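You operate a simulated robot arm through the tools that you are given. There is no shell and no other tool. Be economical: measure what you need, move in short steps, check, and stop when the job is done.

Carry out the task below with a simulated robot arm. There is one attempt and no reset: what you move stays moved.

Task
Clamp tile 45 and try both nail holes with the green peg gauge.
Fine: Push it home in each hole, then stand it back in the green bush. Leave the tile clamped and the red gauge alone.

The check looks at the end state, three seconds after you hand in, the way a careful person would. Anything else that was tipped, shoved, dropped, spilled or broken makes it a failure.

Robot
A 7-joint arm with a two-finger parallel gripper, fixed in place. Base frame: the origin is at the foot of the arm, x ahead of it, y to its left, z up; the work surface is at about z = 0. Units: mm, degrees, N and s.
With the tool pointing down near the work surface it reaches from about 220 to 580 mm from the base axis. Its first joint turns from -66.0 to 66.0 degrees. Payload 2.5 kg.
The tool frame sits at the grasp point between the pads (the TCP): z along the fingers, y along the line on which they close. The tips reach 23 mm beyond it. The gripper opens to 94 mm. The fingers are 38 mm wide and 10 mm thick; the gripper's body (54 by 96 mm) begins 39 mm behind the TCP.
Orientation is that of the tool frame in the base frame, as a unit quaternion [w, x, y, z]. With the fingers straight down and closing along the base's y, the tool's x points along the base's -x, its y along +y and its z along -z.

Tools
- The arm moves only by the tool move_arm. Its argument "targets" is one flat list of numbers, 7 for each row, row after row: the turn, a rotation vector about the base's x, y, z in degrees, then the shift along the base's x, y, z in mm, then the finger opening in mm, from 0 to 94. In form: [rx, ry, rz, dx, dy, dz, fingers, rx, ry, rz, dx, dy, dz, fingers, ...]. A call has 1 to 20 rows; each row is the pose to reach, as a shift and turn from the pose commanded when the call began. Rows are played at 5 a second. More than 50 mm and 8.6 degrees between two rows, or a gripper value outside its range, and nothing of the call is played. Where a pose cannot be reached the arm comes as near as it can. A force on the tool above 70 N (or 10 N above the force at the start of the call, whichever is more), or a blocked arm, ends the call early, and 0.2 s more pass. The fingers move at their own pace (about 108 mm/s each) and stop on an object; they squeeze with about 41 N. The grip force told is the motor's: it shows also when the fingers shut on nothing. Time passes only in rows, and 0.2 s behind the last, so rows that repeat a pose let the fingers close. It gives the time, the measured TCP pose, the force on the tool (base axes), the opening and the grip force at its end, in the units of the frame above (readings bear some noise), with the torque about the TCP (base axes, N m) and any sound that the robot's microphone picked up.
- Cameras (640 x 400 px; columns grow to the right, rows downward): "scene" is fixed at [142.9, -428.9, 541.3]; the picture's right is [0.63, -0.78, 0.00], its down [-0.50, -0.41, -0.76] and it looks along [0.59, 0.48, -0.64] (base axes); focal length 245 px, centre (320, 200). "wrist" rides on the gripper at [86, 16, -74] in the tool frame; the picture's right is [-0.18, 0.98, 0.00], its down [-0.58, -0.11, -0.81] and it looks along [-0.79, -0.15, 0.59] (tool axes); focal length 243 px, centre (320, 200). There is no depth. A picture from a camera that has moved, and an enlarged one, comes with that camera's place and axes in the base frame and with its lens. The place of the scene camera against the robot may be out by one fixed shift of up to 12 mm in any direction.
- grab_frame(camera): a new picture of that camera. It takes no simulated time.
- inspect(camera, box): a new picture of the part [left, top, right, bottom] of that camera's present view, enlarged. It takes no simulated time.
- sign_off(): hands the job in; it is judged then, once.

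Work in short steps. Places have to be worked out from the pictures, the camera data and where the tool is seen: move nearer, look again, correct. Check each grasp and each placing, and mend what went wrong. You have 120 turns and 64 pictures in all, those below and enlarged ones among them. Open the gripper and draw the arm clear of the work before you hand the job in, unless the task says otherwise; then end with one line.

The tools are called after "Call:" as name(argument=value, ...) on one line, values as JSON. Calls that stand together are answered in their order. move_arm: Moves the arm, as the interface text tells. Its arguments: {"type":"object","properties":{"targets":{"type":"array"}},"required":["targets"]} The other tools are called the same way: grab_frame (camera) takes a picture; inspect (camera, box) takes an enlarged picture of a part of a camera's view; sign_off () hands the job in.

At the start:

```text
clock: 0.0
tool_pos: [302.3, -199.4, 373.8]
tool_rot: [0.0, 0.0, 1.0, 0.0]
ft_force: [0.4, 1.0, -0.2]
moment: [0.04, 0.0, -0.02]
width: 94.3
gripper_force: 0.0
```

scene: 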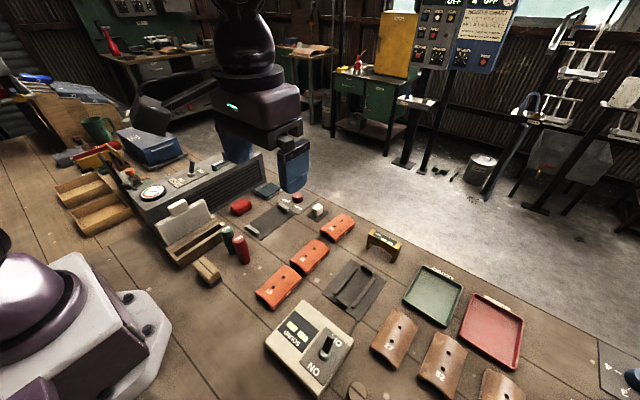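
wrist: 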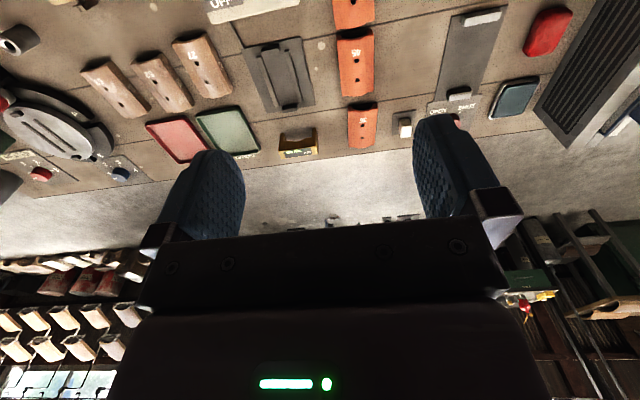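

The scene shows tiles, gauges (green and red) in bushes, and a clamp-like device. I'll enlarge the key areas to identify them.

Call:
inspect(camera="scene", box=[130, 160, 290, 290])

Call:
inspect(camera="scene", box=[240, 180, 420, 310])

Call:
inspect(camera="scene", box=[250, 270, 640, 400])

Call:
inspect(camera="wrist", box=[0, 0, 640, 200])

```text
3.08 times, centred on (210, 225) of scene
camera zoom: at [142.9, -428.9, 541.3], right [0.63, -0.78, 0.0], down [-0.5, -0.41, -0.76], along [0.59, 0.48, -0.64], focal length 753 px, centre (658, 123)
```

zoom: 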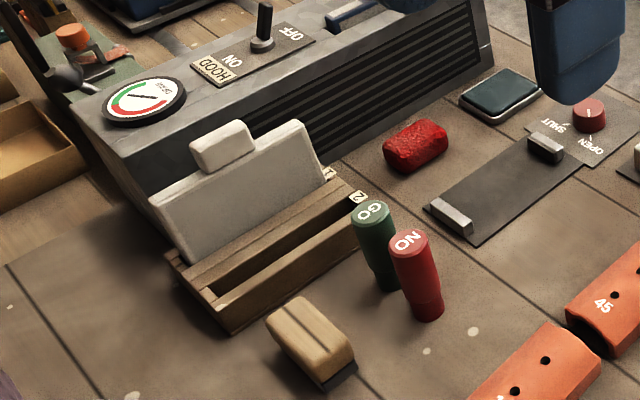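

```text
3.08 times, centred on (330, 245) of scene
camera zoom: at [142.9, -428.9, 541.3], right [0.63, -0.78, 0.0], down [-0.5, -0.41, -0.76], along [0.59, 0.48, -0.64], focal length 753 px, centre (289, 62)
```

zoom: 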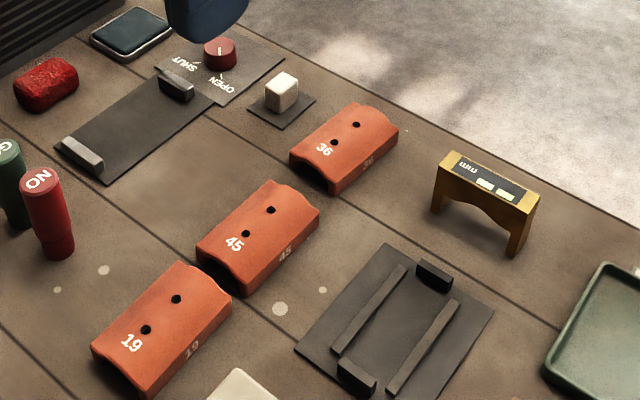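

```text
1.64 times, centred on (445, 335) of scene
camera zoom: at [142.9, -428.9, 541.3], right [0.63, -0.78, 0.0], down [-0.5, -0.41, -0.76], along [0.59, 0.48, -0.64], focal length 402 px, centre (115, -22)
```

zoom: 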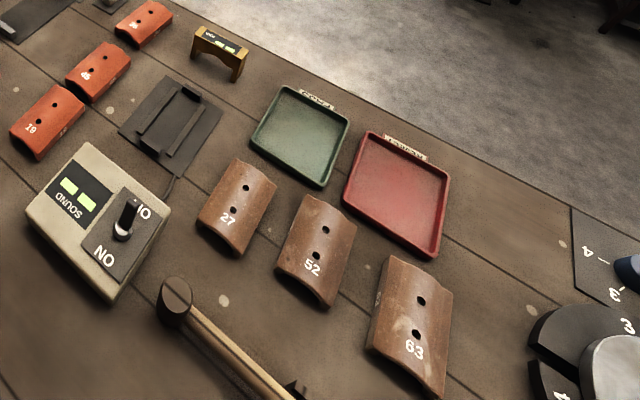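

```text
1.00 times, centred on (320, 100) of wrist (not enlarged: the box is as wide or as high as the picture)
camera zoom: at [217.4, -183.6, 447.6], right [0.18, 0.98, 0.0], down [0.58, -0.11, 0.81], along [0.79, -0.15, -0.59], focal length 243 px, centre (320, 300)
```

zoom: 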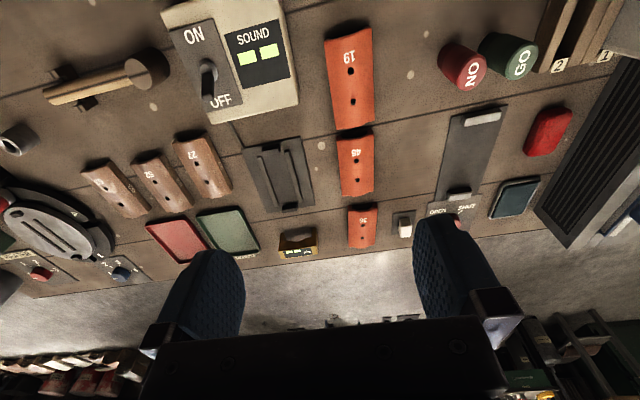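

Tile 45 is near (420,-163). The clamp is the dark plate around (400–525, 35) with a red OPEN/SHUT knob near (589,32), and the green gauge is near (317,22). I'll slide left at height to look down on the clamp and gauges.

Call:
move_arm(targets=[0, 0, 0, -5, 45, 0, 94, 0, 0, 0, -10, 90, 0, 94, 0, 0, 0, -20, 135, 0, 94, 0, 0, 0, -30, 180, 0, 94, 0, 0, 0, -30, 180, 0, 94])

Call:
inspect(camera="wrist", box=[200, 0, 440, 150])

Call:
grab_frame(camera="wrist")

```text
clock: 1.2
tool_pos: [273.3, -16.6, 373.0]
tool_rot: [0.0, 0.001, 1.0, 0.0]
ft_force: [-0.1, 0.1, -0.1]
moment: [0.02, 0.01, 0.01]
width: 94.3
gripper_force: 0.1
```

```text
2.67 times, centred on (320, 75) of wrist
camera zoom: at [187.2, -1.4, 447.7], right [0.19, 0.98, 0.0], down [0.58, -0.11, 0.81], along [0.79, -0.15, -0.59], focal length 647 px, centre (320, 533)
```

zoom: 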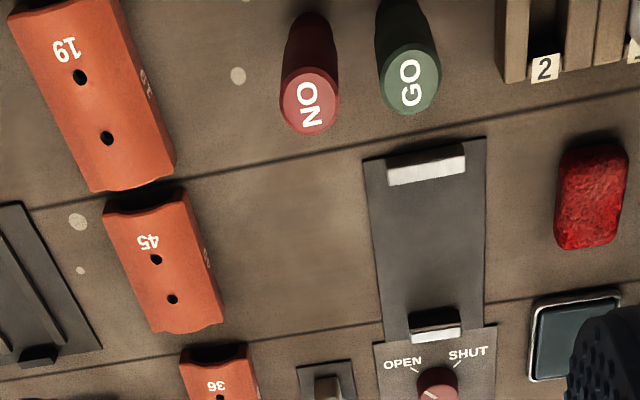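

```text
56 pictures are left
camera wrist: at [187.2, -1.4, 447.7], right [0.19, 0.98, 0.0], down [0.58, -0.11, 0.81], along [0.79, -0.15, -0.59], focal length 243 px, centre (320, 200)
```

wrist: 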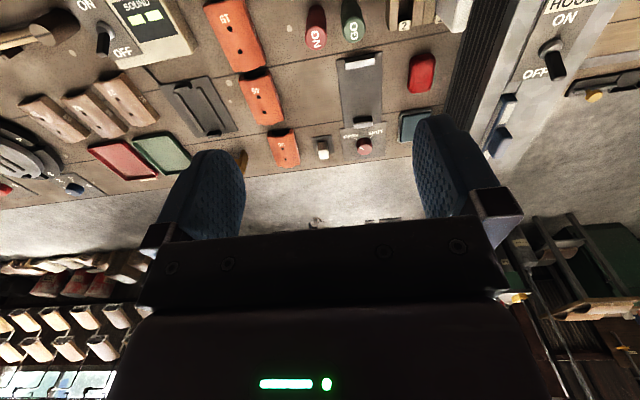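

By the wrist camera the clamp's jaws are near x=392 and x=521 at y≈29, and the knob is near (567,27). Tile 45 is about (420,-157), lying nearly along x. I'll move over the tile for a closer look.

Call:
move_arm(targets=[0, 0, 0, 18, -35, -20, 94, 0, 0, 0, 36, -70, -45, 94, 0, 0, 0, 54, -100, -80, 94, 0, 0, 0, 72, -130, -115, 94, 0, 0, 0, 90, -140, -150, 94, 0, 0, 0, 110, -140, -180, 94, 0, 0, 0, 110, -140, -190, 94, 0, 0, 0, 110, -140, -190, 94])

Call:
grab_frame(camera="wrist")

```text
clock: 3.0
tool_pos: [384.0, -158.6, 182.3]
tool_rot: [0.0, 0.001, 1.0, 0.0]
ft_force: [0.0, 0.0, 0.3]
moment: [0.0, 0.02, -0.01]
width: 94.0
gripper_force: 0.0
```

```text
55 pictures are left
camera wrist: at [298.1, -143.5, 257.4], right [0.18, 0.98, 0.0], down [0.58, -0.11, 0.81], along [0.79, -0.15, -0.59], focal length 243 px, centre (320, 200)
```

wrist: 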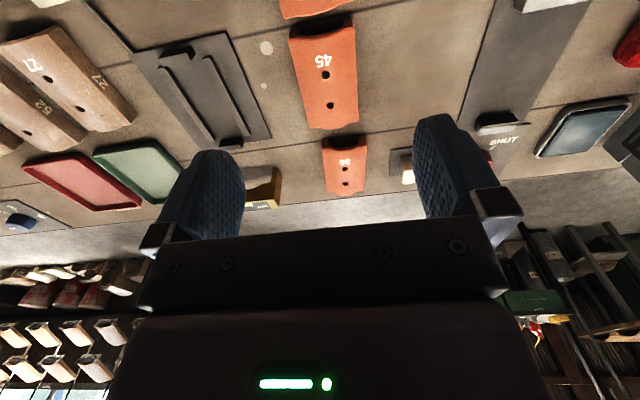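

The tile is in full view; I'll enlarge it to fix its corners and the hole positions.

Call:
inspect(camera="wrist", box=[232, 15, 424, 135])

```text
3.33 times, centred on (328, 75) of wrist
camera zoom: at [298.1, -143.5, 257.4], right [0.18, 0.98, 0.0], down [0.58, -0.11, 0.81], along [0.79, -0.15, -0.59], focal length 809 px, centre (293, 617)
```

zoom: 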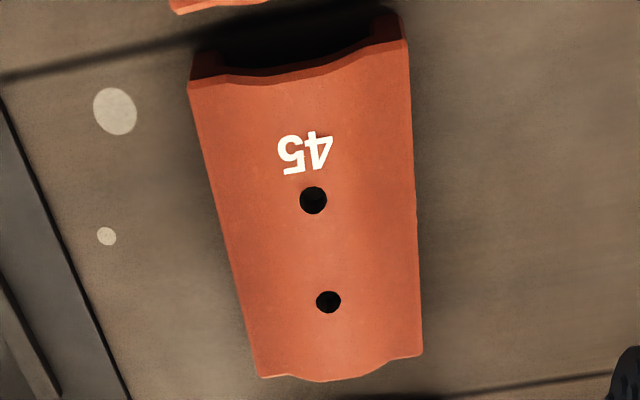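

Triangulated: tile 45 spans x 378–471 and y −186…−131, with its top at z≈30 and holes at (410,−159) and (442,−160). Next I'll look at the clamp from the same height.

Call:
move_arm(targets=[0, 0, 0, 0, 45, 0, 94, 0, 0, 0, 0, 90, 0, 94, 0, 0, 0, 0, 135, 0, 94, 0, 0, 0, 0, 170, 0, 94, 0, 0, 0, 0, 185, 0, 94, 0, 0, 0, 0, 185, 0, 94])

Call:
inspect(camera="wrist", box=[216, 0, 456, 150])

```text
clock: 4.4
tool_pos: [383.9, 25.4, 181.7]
tool_rot: [0.0, 0.001, 1.0, 0.0]
ft_force: [-0.2, 0.3, -0.5]
moment: [-0.03, 0.02, -0.01]
width: 93.9
gripper_force: 0.2
```

```text
2.67 times, centred on (336, 75) of wrist
camera zoom: at [297.5, 41.5, 256.8], right [0.19, 0.98, 0.0], down [0.58, -0.11, 0.81], along [0.79, -0.15, -0.59], focal length 647 px, centre (277, 533)
```

zoom: 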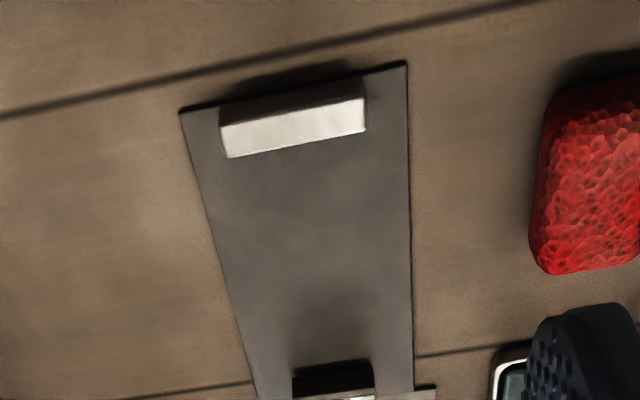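

The clamp's inner gap is about x 394–504 at y≈30 (roughly 110 mm for a 92 mm tile), so it is open. I'll return to hover over the tile.

Call:
move_arm(targets=[0, 0, 0, 8, -40, -15, 94, 0, 0, 0, 16, -80, -30, 94, 0, 0, 0, 24, -120, -45, 94, 0, 0, 0, 32, -160, -60, 94, 0, 0, 0, 41, -184.5, -80, 94, 0, 0, 0, 41, -184.5, -100, 94, 0, 0, 0, 41, -184.5, -100, 94])

Call:
grab_frame(camera="wrist")

```text
clock: 6.0
tool_pos: [423.7, -160.8, 86.2]
tool_rot: [0.0, 0.0, 1.0, 0.0]
ft_force: [0.0, -0.8, -0.2]
moment: [0.03, 0.05, 0.03]
width: 94.3
gripper_force: 0.0
```

```text
52 pictures are left
camera wrist: at [337.7, -145.2, 160.4], right [0.18, 0.98, 0.0], down [0.58, -0.11, 0.81], along [0.79, -0.15, -0.59], focal length 243 px, centre (320, 200)
```

wrist: 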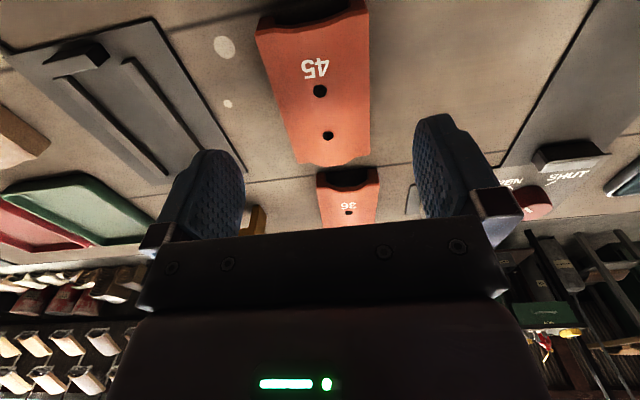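

The gripper is centred over the tile, so I'll lower it and close.

Call:
move_arm(targets=[0, 0, 0, 1, 1, -30, 94, 0, 0, 0, 1, 1, -50, 94, 0, 0, 0, 1, 1, -57, 94, 0, 0, 0, 1, 1, -57, 50, 0, 0, 0, 1, 1, -57, 50, 0, 0, 0, 1, 1, -57, 50])

```text
clock: 7.4
tool_pos: [425.2, -158.7, 27.5]
tool_rot: [0.0, 0.0, 1.0, 0.0]
ft_force: [1.2, -0.3, 1.0]
moment: [0.03, -0.08, -0.04]
width: 57.2
gripper_force: 41.0
```

Gripped at 57 mm. I'll lift and carry the tile over the clamp.

Call:
move_arm(targets=[0, 0, 0, 0, 0, 20, 50, 0, 0, 0, 0, 0, 55, 50, 0, 0, 0, 4, 35, 70, 50, 0, 0, 0, 8, 75, 70, 50, 0, 0, 0, 14, 115, 70, 50, 0, 0, 0, 20, 155, 70, 50, 0, 0, 0, 24, 180, 70, 50, 0, 0, 0, 24, 188.5, 70, 50, 0, 0, 0, 24, 188.5, 70, 50])

Call:
grab_frame(camera="wrist")

Call:
grab_frame(camera="scene")

```text
clock: 9.4
tool_pos: [450.2, 31.2, 96.6]
tool_rot: [0.0, 0.0, 1.0, -0.001]
ft_force: [0.5, 0.0, -0.7]
moment: [0.02, 0.01, 0.01]
width: 57.1
gripper_force: 40.9
```

```text
51 pictures are left
camera wrist: at [363.6, 46.6, 172.0], right [0.19, 0.98, 0.0], down [0.58, -0.11, 0.81], along [0.79, -0.15, -0.59], focal length 243 px, centre (320, 200)
```

wrist: 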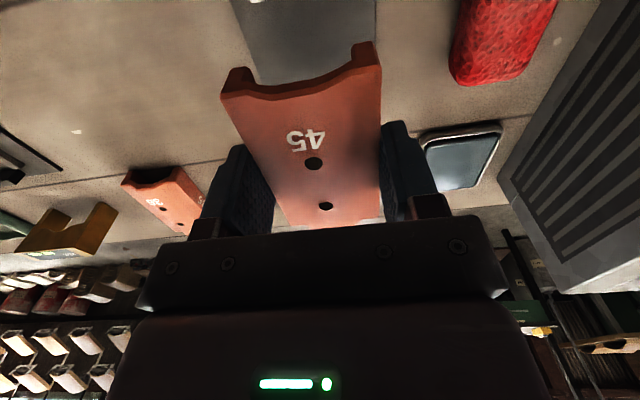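

```text
50 pictures are left
```

scene: 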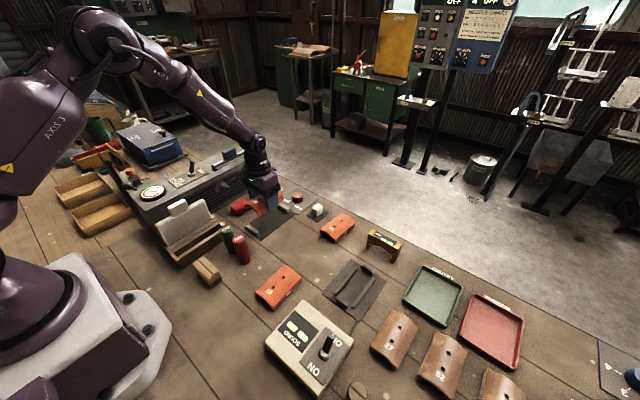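

The tile is centred over the clamp gap (x≈450, y≈31). I'll lower it most of the way and look.

Call:
move_arm(targets=[0, 0, 0, 0, -1, -25, 50, 0, 0, 0, 0, -1, -45, 50, 0, 0, 0, 0, -1, -58, 50, 0, 0, 0, 0, -1, -58, 50])

Call:
inspect(camera="scene", box=[220, 160, 340, 250])

Call:
grab_frame(camera="wrist")

```text
clock: 10.4
tool_pos: [448.8, 29.7, 37.6]
tool_rot: [0.0, 0.001, 1.0, 0.0]
ft_force: [0.1, 0.9, -1.1]
moment: [-0.01, 0.02, -0.01]
width: 57.2
gripper_force: 41.0
```

```text
4.44 times, centred on (280, 205) of scene
camera zoom: at [142.9, -428.9, 541.3], right [0.63, -0.78, 0.0], down [-0.5, -0.41, -0.76], along [0.59, 0.48, -0.64], focal length 1088 px, centre (498, 178)
```

zoom: 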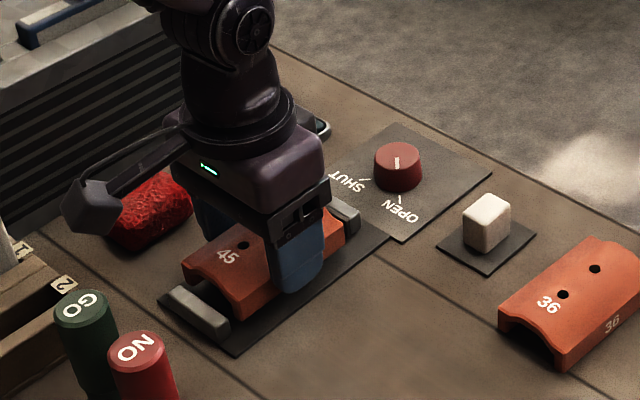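

```text
48 pictures are left
camera wrist: at [363.3, 45.9, 112.6], right [0.18, 0.98, 0.0], down [0.58, -0.11, 0.81], along [0.79, -0.15, -0.59], focal length 243 px, centre (320, 200)
```

wrist: 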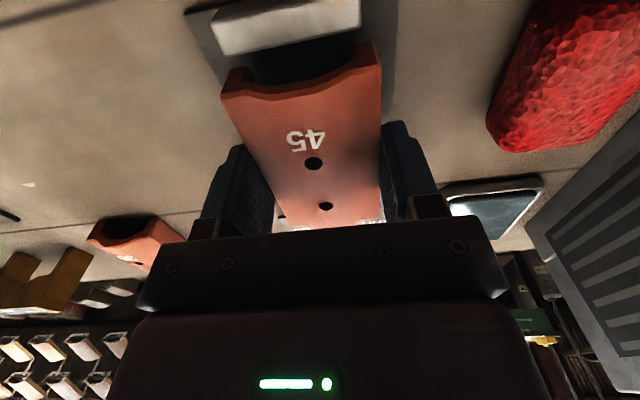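

The tile sits between the jaws with clearance, and the knob pointer is at OPEN. I'll lower to contact in small steps.

Call:
move_arm(targets=[0, 0, 0, 0, 0, -2, 50, 0, 0, 0, 0, 0, -3.5, 50, 0, 0, 0, 0, 0, -5, 50, 0, 0, 0, 0, 0, -5, 50])

```text
clock: 11.4
tool_pos: [448.5, 30.8, 33.2]
tool_rot: [0.0, 0.0, 1.0, -0.001]
ft_force: [0.7, 0.0, -0.3]
moment: [-0.02, 0.0, 0.0]
width: 57.3
gripper_force: 41.0
```

No contact yet; I'll go a little further down.

Call:
move_arm(targets=[0, 0, 0, 0, 0, -1, 50, 0, 0, 0, 0, 0, -2, 50, 0, 0, 0, 0, 0, -2, 50])

```text
clock: 12.2
tool_pos: [449.2, 28.9, 31.6]
tool_rot: [0.0, 0.0, 1.0, 0.001]
ft_force: [-0.7, 0.4, -1.1]
moment: [-0.01, -0.02, 0.0]
width: 57.2
gripper_force: 41.2
```

Call:
move_arm(targets=[0, 0, 0, 0, 0, -1, 50, 0, 0, 0, 0, 0, -2, 50, 0, 0, 0, 0, 0, -2, 50])

```text
clock: 13.0
tool_pos: [450.2, 29.9, 29.7]
tool_rot: [0.001, 0.001, 1.0, 0.0]
ft_force: [-2.1, -2.1, 6.8]
moment: [0.02, -0.11, -0.02]
width: 57.2
gripper_force: 41.0
```

Contact reads 6.8 N upward, so the tile is on the plate. I'll open and rise, then look.

Call:
move_arm(targets=[0, 0, 0, 0, 0, 0, 80, 0, 0, 0, 0, 0, 0, 80, 0, 0, 0, 0, 0, 30, 80, 0, 0, 0, -10, 0, 70, 80, 0, 0, 0, -30, 0, 110, 80, 0, 0, 0, -50, 0, 140, 80, 0, 0, 0, -50, 0, 140, 80])

Call:
inspect(camera="wrist", box=[200, 0, 440, 150])

Call:
inspect(camera="scene", box=[220, 170, 340, 250])

```text
clock: 14.6
tool_pos: [398.7, 31.6, 168.4]
tool_rot: [0.0, 0.0, 1.0, 0.0]
ft_force: [-0.4, 0.1, 0.4]
moment: [-0.03, -0.01, 0.0]
width: 80.1
gripper_force: 0.0
```

```text
2.67 times, centred on (320, 75) of wrist
camera zoom: at [313.8, 46.7, 243.2], right [0.18, 0.98, 0.0], down [0.58, -0.11, 0.81], along [0.79, -0.15, -0.59], focal length 647 px, centre (320, 533)
```

zoom: 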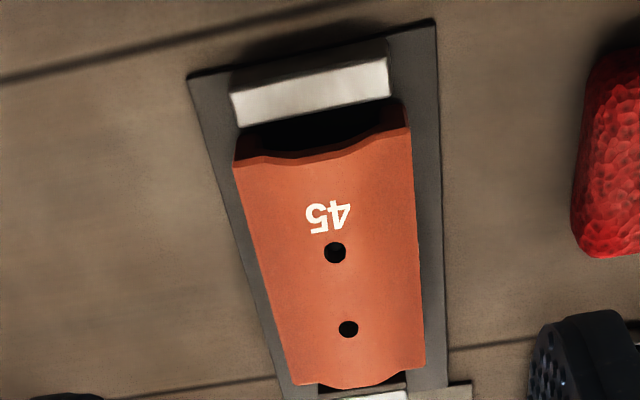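

```text
5.00 times, centred on (280, 210) of scene
camera zoom: at [142.9, -428.9, 541.3], right [0.63, -0.78, 0.0], down [-0.5, -0.41, -0.76], along [0.59, 0.48, -0.64], focal length 1224 px, centre (520, 150)
```

zoom: 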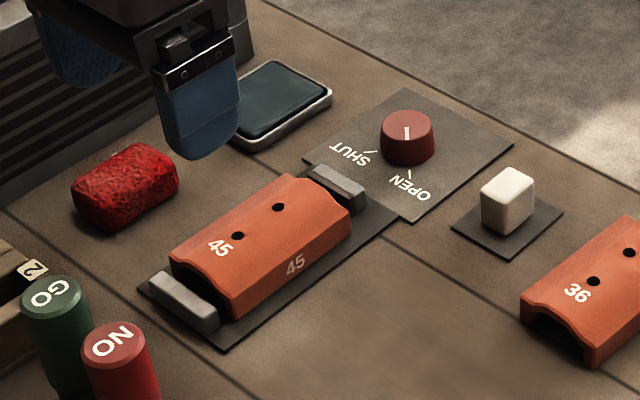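

The tile is well seated in the clamp. Next I need the knob's exact place and pointer.

Call:
inspect(camera="wrist", box=[256, 120, 416, 220])

```text
4.00 times, centred on (336, 170) of wrist
camera zoom: at [313.8, 46.7, 243.2], right [0.18, 0.98, 0.0], down [0.58, -0.11, 0.81], along [0.79, -0.15, -0.59], focal length 970 px, centre (256, 320)
```

zoom: 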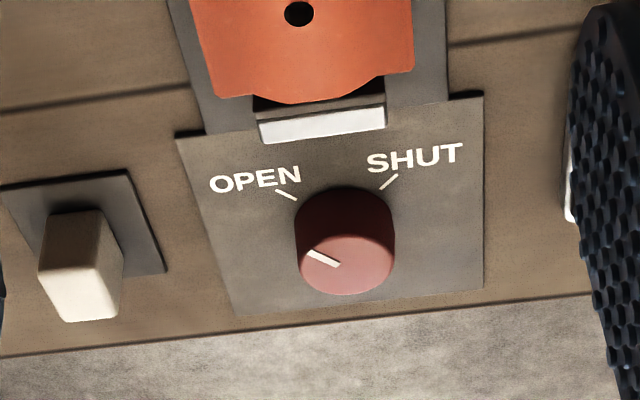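

The knob is about 34 mm across, near (570–578, 29), with its top at z≈25. I'll move closer to triangulate it.

Call:
move_arm(targets=[0, 0, 0, 40, 0, -10, 80, 0, 0, 0, 80, 0, -30, 80, 0, 0, 0, 110, 0, -45, 80, 0, 0, 0, 110, 0, -45, 80])

Call:
inspect(camera="wrist", box=[240, 60, 432, 180])

```text
clock: 15.6
tool_pos: [509.9, 31.9, 123.7]
tool_rot: [0.001, 0.0, 1.0, 0.0]
ft_force: [-1.0, 0.2, -0.3]
moment: [-0.01, -0.02, 0.01]
width: 79.9
gripper_force: 0.1
```

```text
3.33 times, centred on (336, 120) of wrist
camera zoom: at [424.7, 47.0, 199.1], right [0.18, 0.98, 0.0], down [0.58, -0.11, 0.81], along [0.79, -0.15, -0.59], focal length 809 px, centre (267, 467)
```

zoom: 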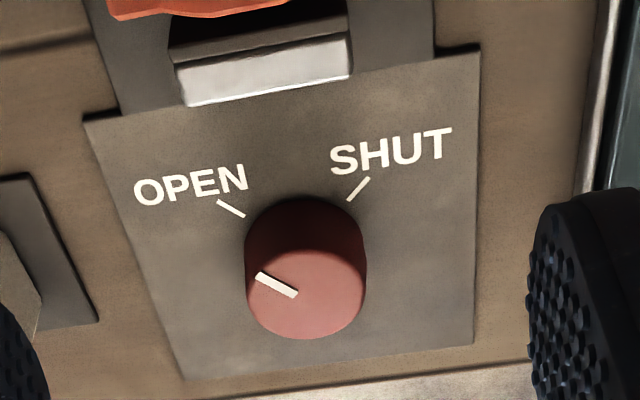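

Triangulation puts the knob at about (580, 28.6) with its top near z 23. I'll move above it, turning the tool +45°.

Call:
move_arm(targets=[0, 0, 7.5, 12, 0, -5, 60, 0, 0, 15, 24, -1, -10, 60, 0, 0, 22.5, 36, -1.5, -15, 60, 0, 0, 30, 48, -2, -25, 60, 0, 0, 37.5, 60, -3, -35, 60, 0, 0, 45, 69.5, -3.3, -45, 60, 0, 0, 45, 69.5, -3.3, -50, 60, 0, 0, 45, 69.5, -3.3, -50, 60])

Call:
grab_frame(camera="wrist")

```text
clock: 17.4
tool_pos: [578.8, 26.8, 74.0]
tool_rot: [0.0, -0.383, 0.924, -0.001]
ft_force: [-0.9, -0.5, -0.1]
moment: [0.0, -0.01, 0.02]
width: 60.1
gripper_force: 0.0
```

```text
43 pictures are left
camera wrist: at [507.2, -23.2, 147.5], right [-0.56, 0.83, 0.0], down [0.49, 0.33, 0.81], along [0.67, 0.46, -0.59], focal length 243 px, centre (320, 200)
```

wrist: 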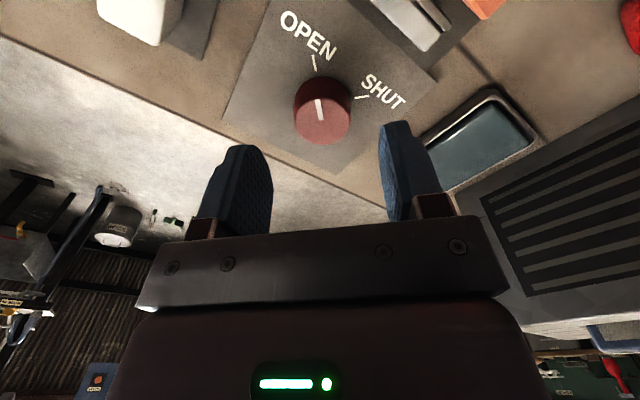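

Reach is fine, and the knob reads (581,30) from here. I'll correct by about 2 mm, lower and close on it.

Call:
move_arm(targets=[0, 0, 0, 1.5, 2, -20, 60, 0, 0, 0, 1.5, 2, -35, 60, 0, 0, 0, 1.5, 2, -43, 60, 0, 0, 0, 1.5, 2, -43, 20, 0, 0, 0, 1.5, 2, -43, 20, 0, 0, 0, 1.5, 2, -43, 20])

```text
clock: 18.8
tool_pos: [579.6, 28.4, 31.3]
tool_rot: [-0.001, -0.383, 0.924, 0.0]
ft_force: [-6.7, 4.8, 3.1]
moment: [0.04, 0.24, 0.01]
width: 35.1
gripper_force: 45.3
```

Gripped at 35 mm, the knob's diameter. I'll turn clockwise 90° from OPEN to SHUT.

Call:
move_arm(targets=[0, 0, -7.5, 0, 0, 0, 20, 0, 0, -15, 0, 0, 0, 20, 0, 0, -22.5, 0, 0, 0, 20, 0, 0, -30, 0, 0, 0, 20, 0, 0, -37.5, 0, 0, 0, 20, 0, 0, -45, 0, 0, 0, 20, 0, 0, -52.5, 0, 0, 0, 20, 0, 0, -60, 0, 0, 0, 20, 0, 0, -67.5, 0, 0, 0, 20, 0, 0, -75, 0, 0, 0, 20, 0, 0, -82.5, 0, 0, 0, 20, 0, 0, -90, 0, 0, 0, 20, 0, 0, -90, 0, 0, 0, 20])

Call:
grab_frame(camera="wrist")

```text
clock: 21.6
tool_pos: [580.6, 30.2, 31.5]
tool_rot: [-0.003, 0.383, 0.924, 0.001]
ft_force: [-17.2, 16.4, -0.1]
moment: [0.57, 0.56, 0.25]
width: 34.9
gripper_force: 45.0
```

```text
42 pictures are left
camera wrist: at [531.3, 101.8, 105.6], right [0.83, 0.56, 0.0], down [0.34, -0.49, 0.8], along [0.45, -0.66, -0.59], focal length 243 px, centre (320, 200)
```

wrist: 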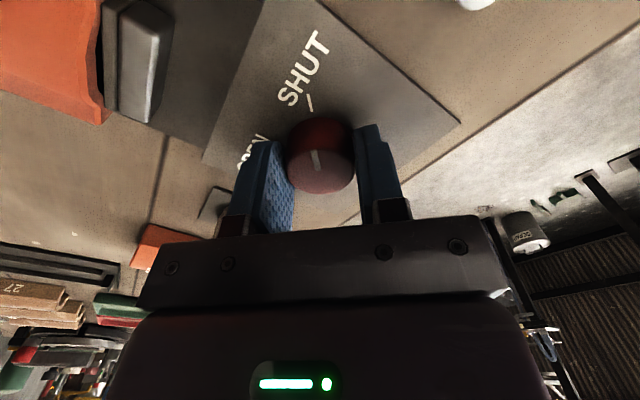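

The pointer has reached the SHUT tick. I'll release, rise straight up and check the jaws.

Call:
move_arm(targets=[0, 0, 0, 0, 0, 0, 60, 0, 0, 0, 0, 0, 0, 60, 0, 0, 0, 0, 0, 25, 60, 0, 0, 0, 0, 0, 55, 60, 0, 0, 7.5, -15, 0, 75, 60, 0, 0, 15, -35, 0, 95, 60, 0, 0, 22.5, -60, 0, 110, 60, 0, 0, 30, -90, 0, 120, 60, 0, 0, 37.5, -130, 0, 130, 60, 0, 0, 45, -170, 0, 137, 60, 0, 0, 45, -182, 0, 137, 60, 0, 0, 45, -182, 0, 137, 60])

Call:
grab_frame(camera="wrist")

Call:
inspect(camera="scene", box=[220, 170, 340, 250])

```text
clock: 24.2
tool_pos: [398.3, 28.7, 168.2]
tool_rot: [0.0, 0.0, 1.0, 0.0]
ft_force: [-0.5, 0.3, 0.6]
moment: [-0.05, 0.0, -0.01]
width: 59.9
gripper_force: 0.0
```

```text
41 pictures are left
camera wrist: at [312.3, 43.6, 242.7], right [0.18, 0.98, 0.0], down [0.58, -0.11, 0.81], along [0.79, -0.15, -0.59], focal length 243 px, centre (320, 200)
```

wrist: 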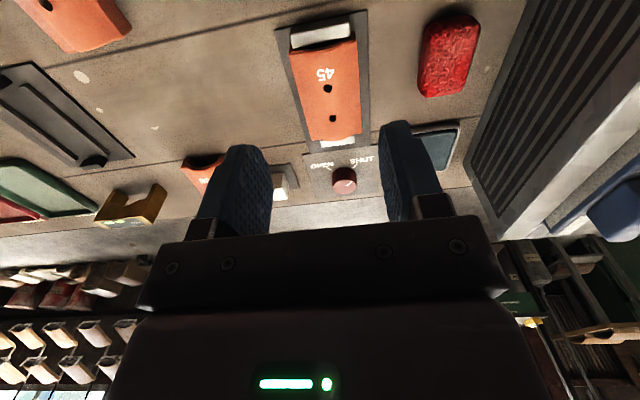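

```text
5.00 times, centred on (280, 210) of scene
camera zoom: at [142.9, -428.9, 541.3], right [0.63, -0.78, 0.0], down [-0.5, -0.41, -0.76], along [0.59, 0.48, -0.64], focal length 1224 px, centre (520, 150)
```

zoom: 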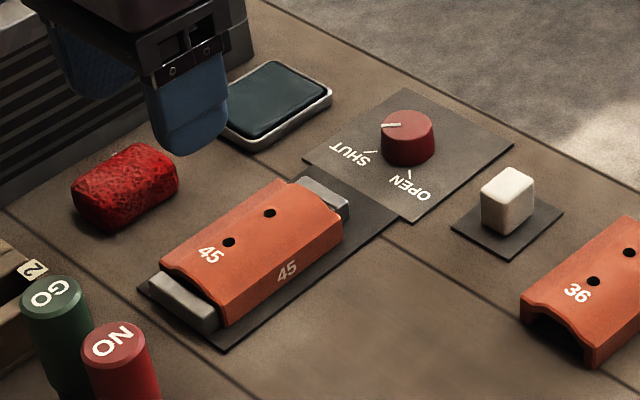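

Both jaws now hold the tile. I'll enlarge the holes for their positions.

Call:
inspect(camera="wrist", box=[256, 10, 416, 160])

```text
2.67 times, centred on (336, 85) of wrist
camera zoom: at [312.3, 43.6, 242.7], right [0.18, 0.98, 0.0], down [0.58, -0.11, 0.81], along [0.79, -0.15, -0.59], focal length 647 px, centre (277, 507)
```

zoom: 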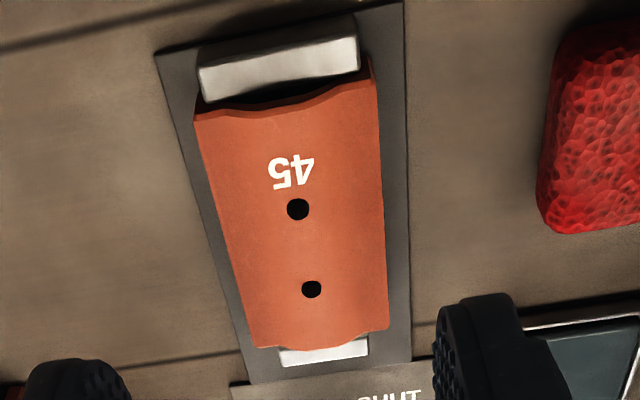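

Clamped holes are at A (428,28.5) and B (460,28.6). I'll back up to view the gauges.

Call:
move_arm(targets=[0, 0, 0, -20, 0, 30, 60, 0, 0, 0, -55, -5, 60, 60, 0, 0, 0, -95, -10, 70, 60, 0, 0, 0, -130, -20, 75, 60, 0, 0, 0, -160, -30, 75, 60, 0, 0, 0, -160, -30, 75, 60])

Call:
grab_frame(camera="wrist")

Call:
inspect(camera="scene", box=[200, 215, 280, 275])

```text
clock: 25.6
tool_pos: [235.8, 0.6, 244.5]
tool_rot: [0.0, 0.001, 1.0, 0.001]
ft_force: [-0.6, 0.5, -0.9]
moment: [0.0, 0.0, 0.04]
width: 59.9
gripper_force: 0.0
```

```text
38 pictures are left
camera wrist: at [150.3, 16.1, 318.0], right [0.19, 0.98, 0.0], down [0.58, -0.11, 0.81], along [0.79, -0.15, -0.59], focal length 243 px, centre (320, 200)
```

wrist: 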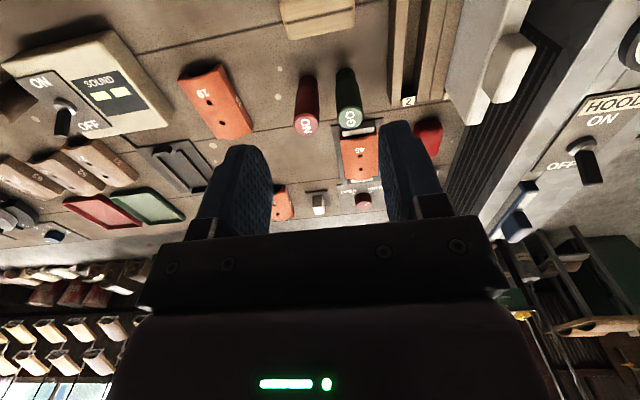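

```text
6.67 times, centred on (240, 245) of scene
camera zoom: at [142.9, -428.9, 541.3], right [0.63, -0.78, 0.0], down [-0.5, -0.41, -0.76], along [0.59, 0.48, -0.64], focal length 1632 px, centre (853, -100)
```

zoom: 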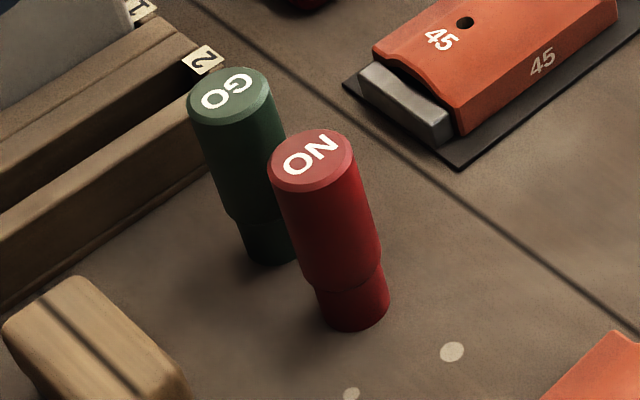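

The handles sit on narrower bushes. I'll enlarge the gauges from the wrist.

Call:
inspect(camera="wrist", box=[264, 50, 424, 150])

```text
4.00 times, centred on (344, 100) of wrist
camera zoom: at [150.3, 16.1, 318.0], right [0.19, 0.98, 0.0], down [0.58, -0.11, 0.81], along [0.79, -0.15, -0.59], focal length 970 px, centre (224, 600)
```

zoom: 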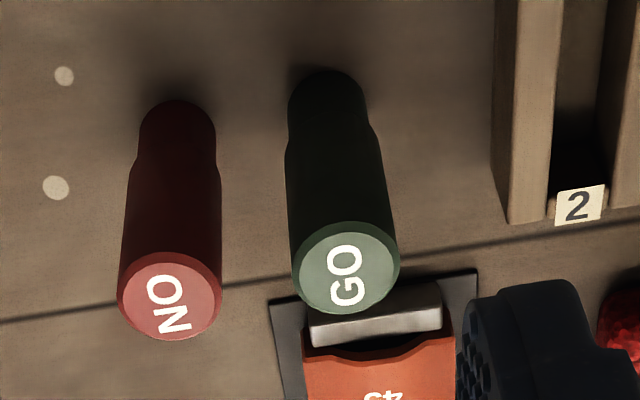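

The green gauge is at about (315,18.5), top z≈87, handle Ø30, on a ~25 mm bush. The red one is 49 mm away in −y, so I'll grip along x (tool yawed +90°) to stay clear of it. I'm moving above it now.

Call:
move_arm(targets=[0, 0, 7.5, 6, 2, -8, 60, 0, 0, 15, 13, 3, -16, 60, 0, 0, 22.5, 20, 5, -24, 60, 0, 0, 30, 26, 6, -32, 60, 0, 0, 37.5, 33, 8, -40, 60, 0, 0, 45, 40, 9, -48, 60, 0, 0, 52.5, 46, 11, -56, 60, 0, 0, 60, 53, 12, -64, 60, 0, 0, 67.5, 60, 14, -72, 60, 0, 0, 75, 66, 15, -80, 60, 0, 0, 82.5, 73, 17, -88, 60, 0, 0, 90, 79, 18, -95, 60, 0, 0, 90, 79, 18, -95, 60])

Call:
grab_frame(camera="wrist")

```text
clock: 28.4
tool_pos: [318.0, 15.9, 148.5]
tool_rot: [0.0, 0.708, -0.706, 0.0]
ft_force: [0.0, 0.0, -0.2]
moment: [0.02, 0.02, -0.01]
width: 59.9
gripper_force: 0.1
```

```text
35 pictures are left
camera wrist: at [302.6, -71.5, 222.4], right [-0.98, 0.18, 0.0], down [0.11, 0.58, 0.81], along [0.15, 0.79, -0.59], focal length 243 px, centre (320, 200)
```

wrist: 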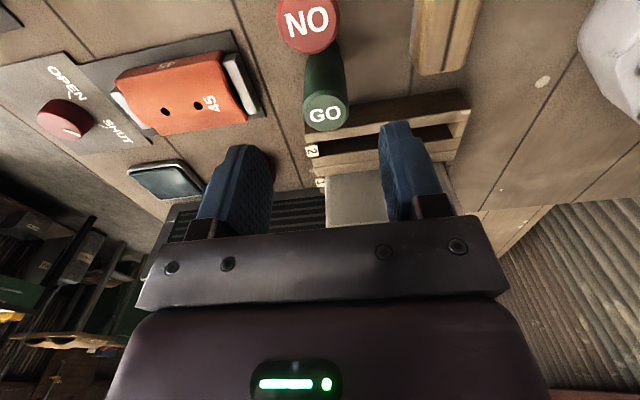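

The gauge axis projects about 5 px from the tool axis, so I'll shift −2.5 mm in x and +3.5 mm in y. Then I'll lower around the handle, still open.

Call:
move_arm(targets=[0, 0, 0, -2.5, 3.5, -30, 60, 0, 0, 0, -2.5, 3.5, -60, 60, 0, 0, 0, -2.5, 3.5, -80, 60, 0, 0, 0, -2.5, 3.5, -88, 60, 0, 0, 0, -2.5, 3.5, -88, 60])

Call:
grab_frame(camera="wrist")

```text
clock: 29.6
tool_pos: [314.8, 20.6, 59.1]
tool_rot: [-0.001, -0.706, 0.708, -0.001]
ft_force: [-1.6, 0.3, -0.1]
moment: [0.02, -0.02, -0.01]
width: 59.7
gripper_force: 0.1
```

```text
34 pictures are left
camera wrist: at [298.5, -67.0, 133.7], right [-0.98, 0.18, 0.0], down [0.11, 0.58, 0.81], along [0.15, 0.79, -0.59], focal length 243 px, centre (320, 200)
```

wrist: 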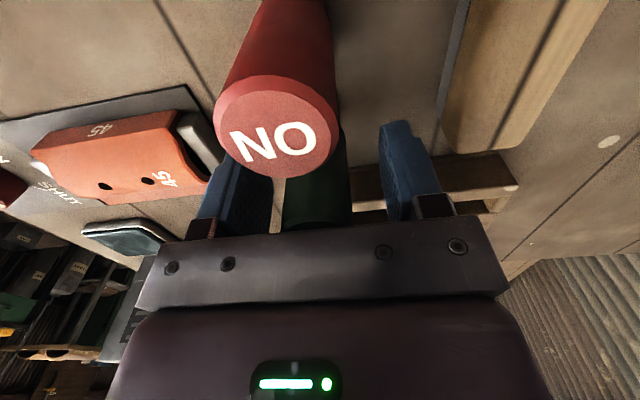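

The green handle is centred between the fingers and the red one is untouched. Closing.

Call:
move_arm(targets=[0, 0, 0, 0, 0, 0, 22, 0, 0, 0, 0, 0, 0, 22, 0, 0, 0, 0, 0, 0, 22])

```text
clock: 30.4
tool_pos: [313.1, 20.0, 59.9]
tool_rot: [0.0, 0.707, -0.707, 0.0]
ft_force: [-0.5, -0.2, 0.3]
moment: [0.01, -0.01, 0.01]
width: 29.2
gripper_force: 40.6
```

Gripped with no side load, at commanded pose (313.8,19.8,60.8), which I'll keep for the return. I'll lift it straight up.

Call:
move_arm(targets=[0, 0, 0, 0, 0, 5, 22, 0, 0, 0, 0, 0, 15, 22, 0, 0, 0, 0, 0, 30, 22, 0, 0, 0, 0, 0, 50, 22, 0, 0, 0, 0, 0, 75, 22, 0, 0, 0, 0, 0, 75, 22])

Call:
inspect(camera="scene", box=[200, 185, 300, 275])

Call:
grab_frame(camera="wrist")

```text
clock: 31.8
tool_pos: [314.3, 21.2, 133.7]
tool_rot: [0.0, 0.708, -0.707, -0.001]
ft_force: [0.0, -0.2, -1.4]
moment: [-0.03, 0.01, -0.01]
width: 28.5
gripper_force: 40.6
```

```text
4.44 times, centred on (250, 230) of scene
camera zoom: at [142.9, -428.9, 541.3], right [0.63, -0.78, 0.0], down [-0.5, -0.41, -0.76], along [0.59, 0.48, -0.64], focal length 1088 px, centre (631, 67)
```

zoom: 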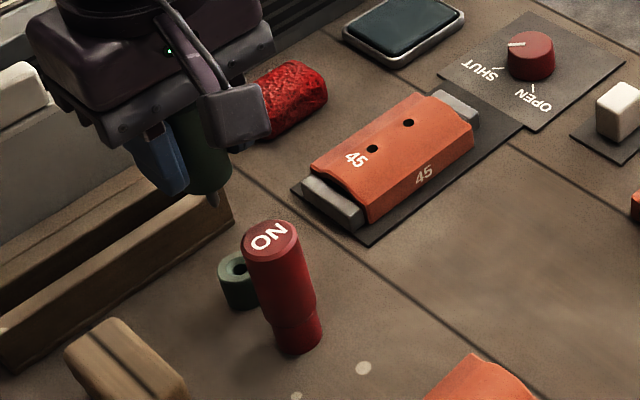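

```text
32 pictures are left
camera wrist: at [299.6, -65.6, 208.6], right [-0.98, 0.18, 0.0], down [0.11, 0.58, 0.81], along [0.15, 0.79, -0.59], focal length 243 px, centre (320, 200)
```

wrist: 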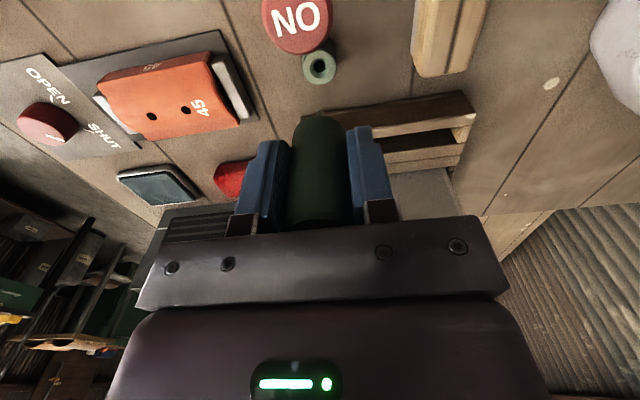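

The gauge is out and the bush is empty. I'll measure the bush and both holes in one enlarged wrist picture so their relative offsets are consistent.

Call:
inspect(camera="wrist", box=[136, 20, 344, 150])

```text
3.08 times, centred on (240, 85) of wrist
camera zoom: at [299.6, -65.6, 208.6], right [-0.98, 0.18, 0.0], down [0.11, 0.58, 0.81], along [0.15, 0.79, -0.59], focal length 746 px, centre (566, 554)
```

zoom: 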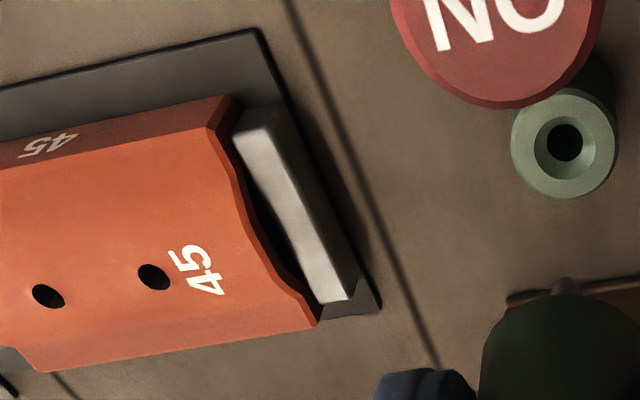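

The pin tip is visible, about 54 mm below the TCP. Measured in one frame: bush (315.4,18), hole A (428.2,28.5), hole B (460.1,28.5). I'll move over A with the tip ~12 mm above the tile.

Call:
move_arm(targets=[0, 0, 0, 30, 2, 0, 22, 0, 0, 0, 60, 5, 0, 22, 0, 0, 0, 90, 8, 0, 22, 0, 0, 0, 112.8, 10.3, 0, 22, 0, 0, 0, 112.8, 10.3, -20, 22, 0, 0, 0, 112.8, 10.3, -36, 22, 0, 0, 0, 112.8, 10.3, -36, 22])

Call:
inspect(camera="wrist", box=[240, 30, 400, 130])

Call:
inspect(camera="scene", box=[240, 180, 310, 230])

```text
clock: 33.4
tool_pos: [427.7, 29.3, 99.3]
tool_rot: [0.0, -0.707, 0.707, 0.0]
ft_force: [-0.5, -0.3, -0.2]
moment: [0.02, -0.03, -0.01]
width: 28.7
gripper_force: 40.9
```

```text
4.00 times, centred on (320, 80) of wrist
camera zoom: at [411.6, -58.2, 173.5], right [-0.98, 0.18, 0.0], down [0.11, 0.58, 0.81], along [0.15, 0.79, -0.59], focal length 970 px, centre (320, 680)
```

zoom: 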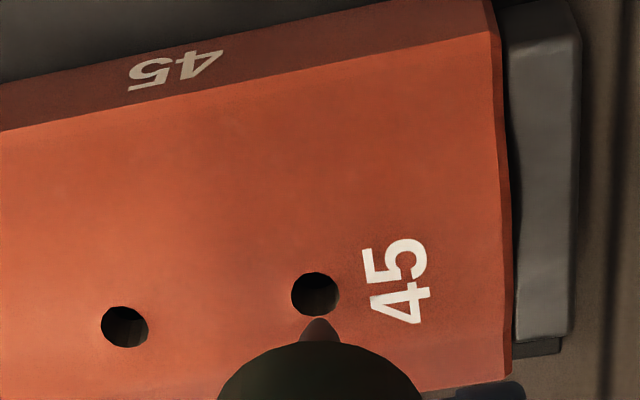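

```text
8.00 times, centred on (275, 205) of scene
camera zoom: at [142.9, -428.9, 541.3], right [0.63, -0.78, 0.0], down [-0.5, -0.41, -0.76], along [0.59, 0.48, -0.64], focal length 1959 px, centre (680, 160)
```

zoom: 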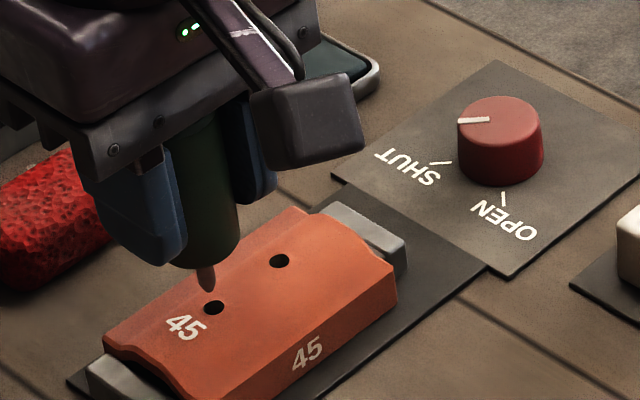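

The tip is aligned in y, and the hole lies about 0.8 mm further in +x. I'll correct that and lower gently into the hole mouth.

Call:
move_arm(targets=[0, 0, 0, 0.8, 0, -3, 22, 0, 0, 0, 0.8, 0, -7, 22, 0, 0, 0, 0.8, 0, -10, 22, 0, 0, 0, 0.8, 0, -13, 22, 0, 0, 0, 0.8, 0, -13, 22])

Call:
inspect(camera="scene", box=[240, 180, 310, 230])

```text
clock: 34.6
tool_pos: [428.4, 29.5, 86.0]
tool_rot: [0.0, 0.707, -0.707, -0.001]
ft_force: [0.2, 0.6, -0.7]
moment: [-0.01, 0.01, 0.0]
width: 28.8
gripper_force: 40.9
```

```text
8.00 times, centred on (275, 205) of scene
camera zoom: at [142.9, -428.9, 541.3], right [0.63, -0.78, 0.0], down [-0.5, -0.41, -0.76], along [0.59, 0.48, -0.64], focal length 1959 px, centre (680, 160)
```

zoom: 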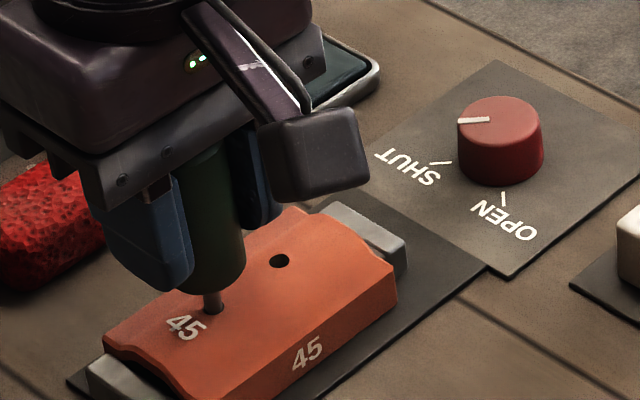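

The pin has entered hole A with no load. I'll keep pushing down.

Call:
move_arm(targets=[0, 0, 0, 0, 0, -3, 22, 0, 0, 0, 0, 0, -6, 22, 0, 0, 0, 0, 0, -9, 22, 0, 0, 0, 0, 0, -12, 22, 0, 0, 0, 0, 0, -14, 22, 0, 0, 0, 0, 0, -16, 22, 0, 0, 0, 0, 0, -17, 22])

```text
clock: 36.2
tool_pos: [427.6, 29.7, 68.7]
tool_rot: [-0.001, -0.706, 0.708, 0.001]
ft_force: [0.2, -1.6, -0.4]
moment: [-0.02, 0.01, -0.01]
width: 28.5
gripper_force: 41.1
```

Call:
move_arm(targets=[0, 0, 0, 0, 0, -1, 22, 0, 0, 0, 0, 0, -2, 22, 0, 0, 0, 0, 0, -3, 22, 0, 0, 0, 0, 0, -3, 22])

Call:
inspect(camera="scene", box=[240, 180, 310, 230])

```text
clock: 37.2
tool_pos: [427.7, 31.2, 66.5]
tool_rot: [0.0, -0.706, 0.708, 0.001]
ft_force: [-3.5, 0.8, 10.4]
moment: [0.0, 0.2, 0.0]
width: 28.8
gripper_force: 41.0
```

```text
8.00 times, centred on (275, 205) of scene
camera zoom: at [142.9, -428.9, 541.3], right [0.63, -0.78, 0.0], down [-0.5, -0.41, -0.76], along [0.59, 0.48, -0.64], focal length 1959 px, centre (680, 160)
```

zoom: 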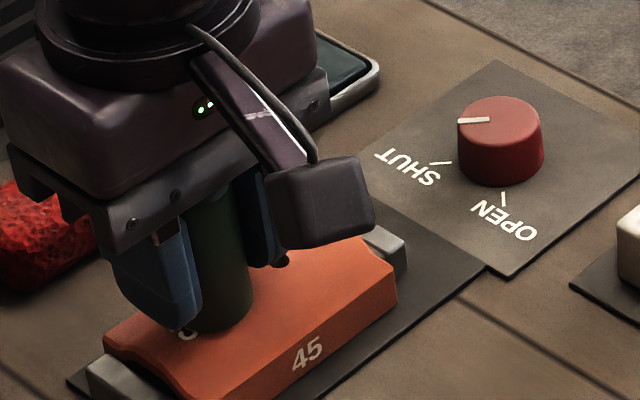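

The shoulder is on the tile at 10 N. I'll press slightly more to be sure it is home, then draw it out.

Call:
move_arm(targets=[0, 0, 0, 0, 0, -1, 22, 0, 0, 0, 0, 0, -1, 22, 0, 0, 0, 0, 0, -1, 22])

Call:
move_arm(targets=[0, 0, 0, 0, 0, 5, 22, 0, 0, 0, 0, 0, 12, 22, 0, 0, 0, 0, 0, 20, 22, 0, 0, 0, 0, 0, 28, 22, 0, 0, 0, 0, 0, 34, 22, 0, 0, 0, 16, 0, 34, 22, 0, 0, 0, 32, 0, 34, 22, 0, 0, 0, 32, 0, 34, 22])

Call:
inspect(camera="wrist", box=[240, 30, 400, 130])

Call:
inspect(camera="scene", box=[240, 180, 310, 230])

```text
clock: 38.0
tool_pos: [427.9, 30.6, 66.7]
tool_rot: [0.001, -0.707, 0.707, 0.0]
ft_force: [-8.1, -1.5, 28.9]
moment: [-0.07, 0.24, -0.04]
width: 29.0
gripper_force: 42.0
```

```text
clock: 39.8
tool_pos: [459.7, 32.1, 98.4]
tool_rot: [0.0, 0.707, -0.707, -0.001]
ft_force: [-0.5, 0.4, -1.4]
moment: [-0.02, 0.0, 0.02]
width: 28.9
gripper_force: 41.2
```

```text
4.00 times, centred on (320, 80) of wrist
camera zoom: at [444.0, -56.6, 173.3], right [-0.98, 0.18, 0.0], down [0.11, 0.58, 0.81], along [0.15, 0.79, -0.59], focal length 970 px, centre (320, 680)
```

zoom: 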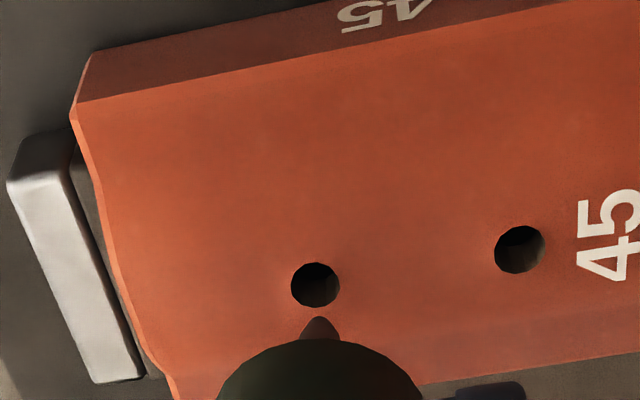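

```text
8.00 times, centred on (275, 205) of scene
camera zoom: at [142.9, -428.9, 541.3], right [0.63, -0.78, 0.0], down [-0.5, -0.41, -0.76], along [0.59, 0.48, -0.64], focal length 1959 px, centre (680, 160)
```

zoom: 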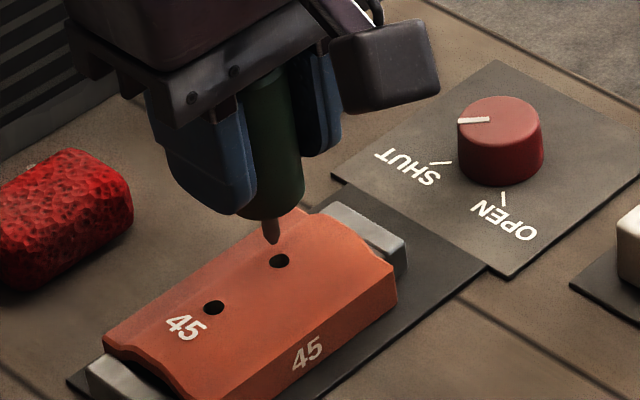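

Over hole B the pin needs about +0.8 mm in x and −0.4 mm in y. I'll correct that and lower into the mouth.

Call:
move_arm(targets=[0, 0, 0, 0.8, -0.4, -4, 22, 0, 0, 0, 0.8, -0.4, -8, 22, 0, 0, 0, 0.8, -0.4, -11, 22, 0, 0, 0, 0.8, -0.4, -14, 22, 0, 0, 0, 0.8, -0.4, -14, 22])

Call:
inspect(camera="scene", box=[240, 180, 310, 230])

```text
clock: 41.0
tool_pos: [461.1, 30.0, 84.3]
tool_rot: [0.0, -0.707, 0.708, 0.0]
ft_force: [-0.4, 0.3, -1.3]
moment: [-0.02, 0.0, -0.01]
width: 28.8
gripper_force: 40.9
```

```text
8.00 times, centred on (275, 205) of scene
camera zoom: at [142.9, -428.9, 541.3], right [0.63, -0.78, 0.0], down [-0.5, -0.41, -0.76], along [0.59, 0.48, -0.64], focal length 1959 px, centre (680, 160)
```

zoom: 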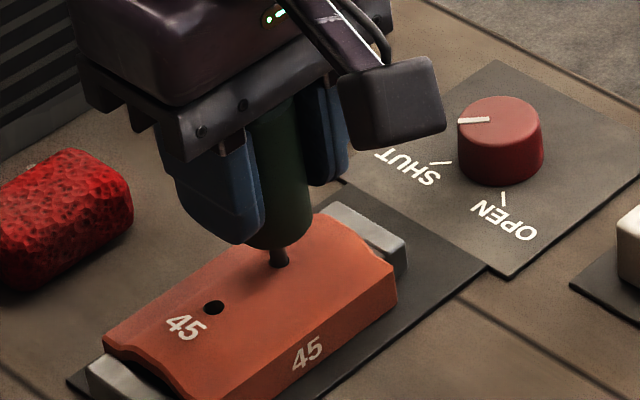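

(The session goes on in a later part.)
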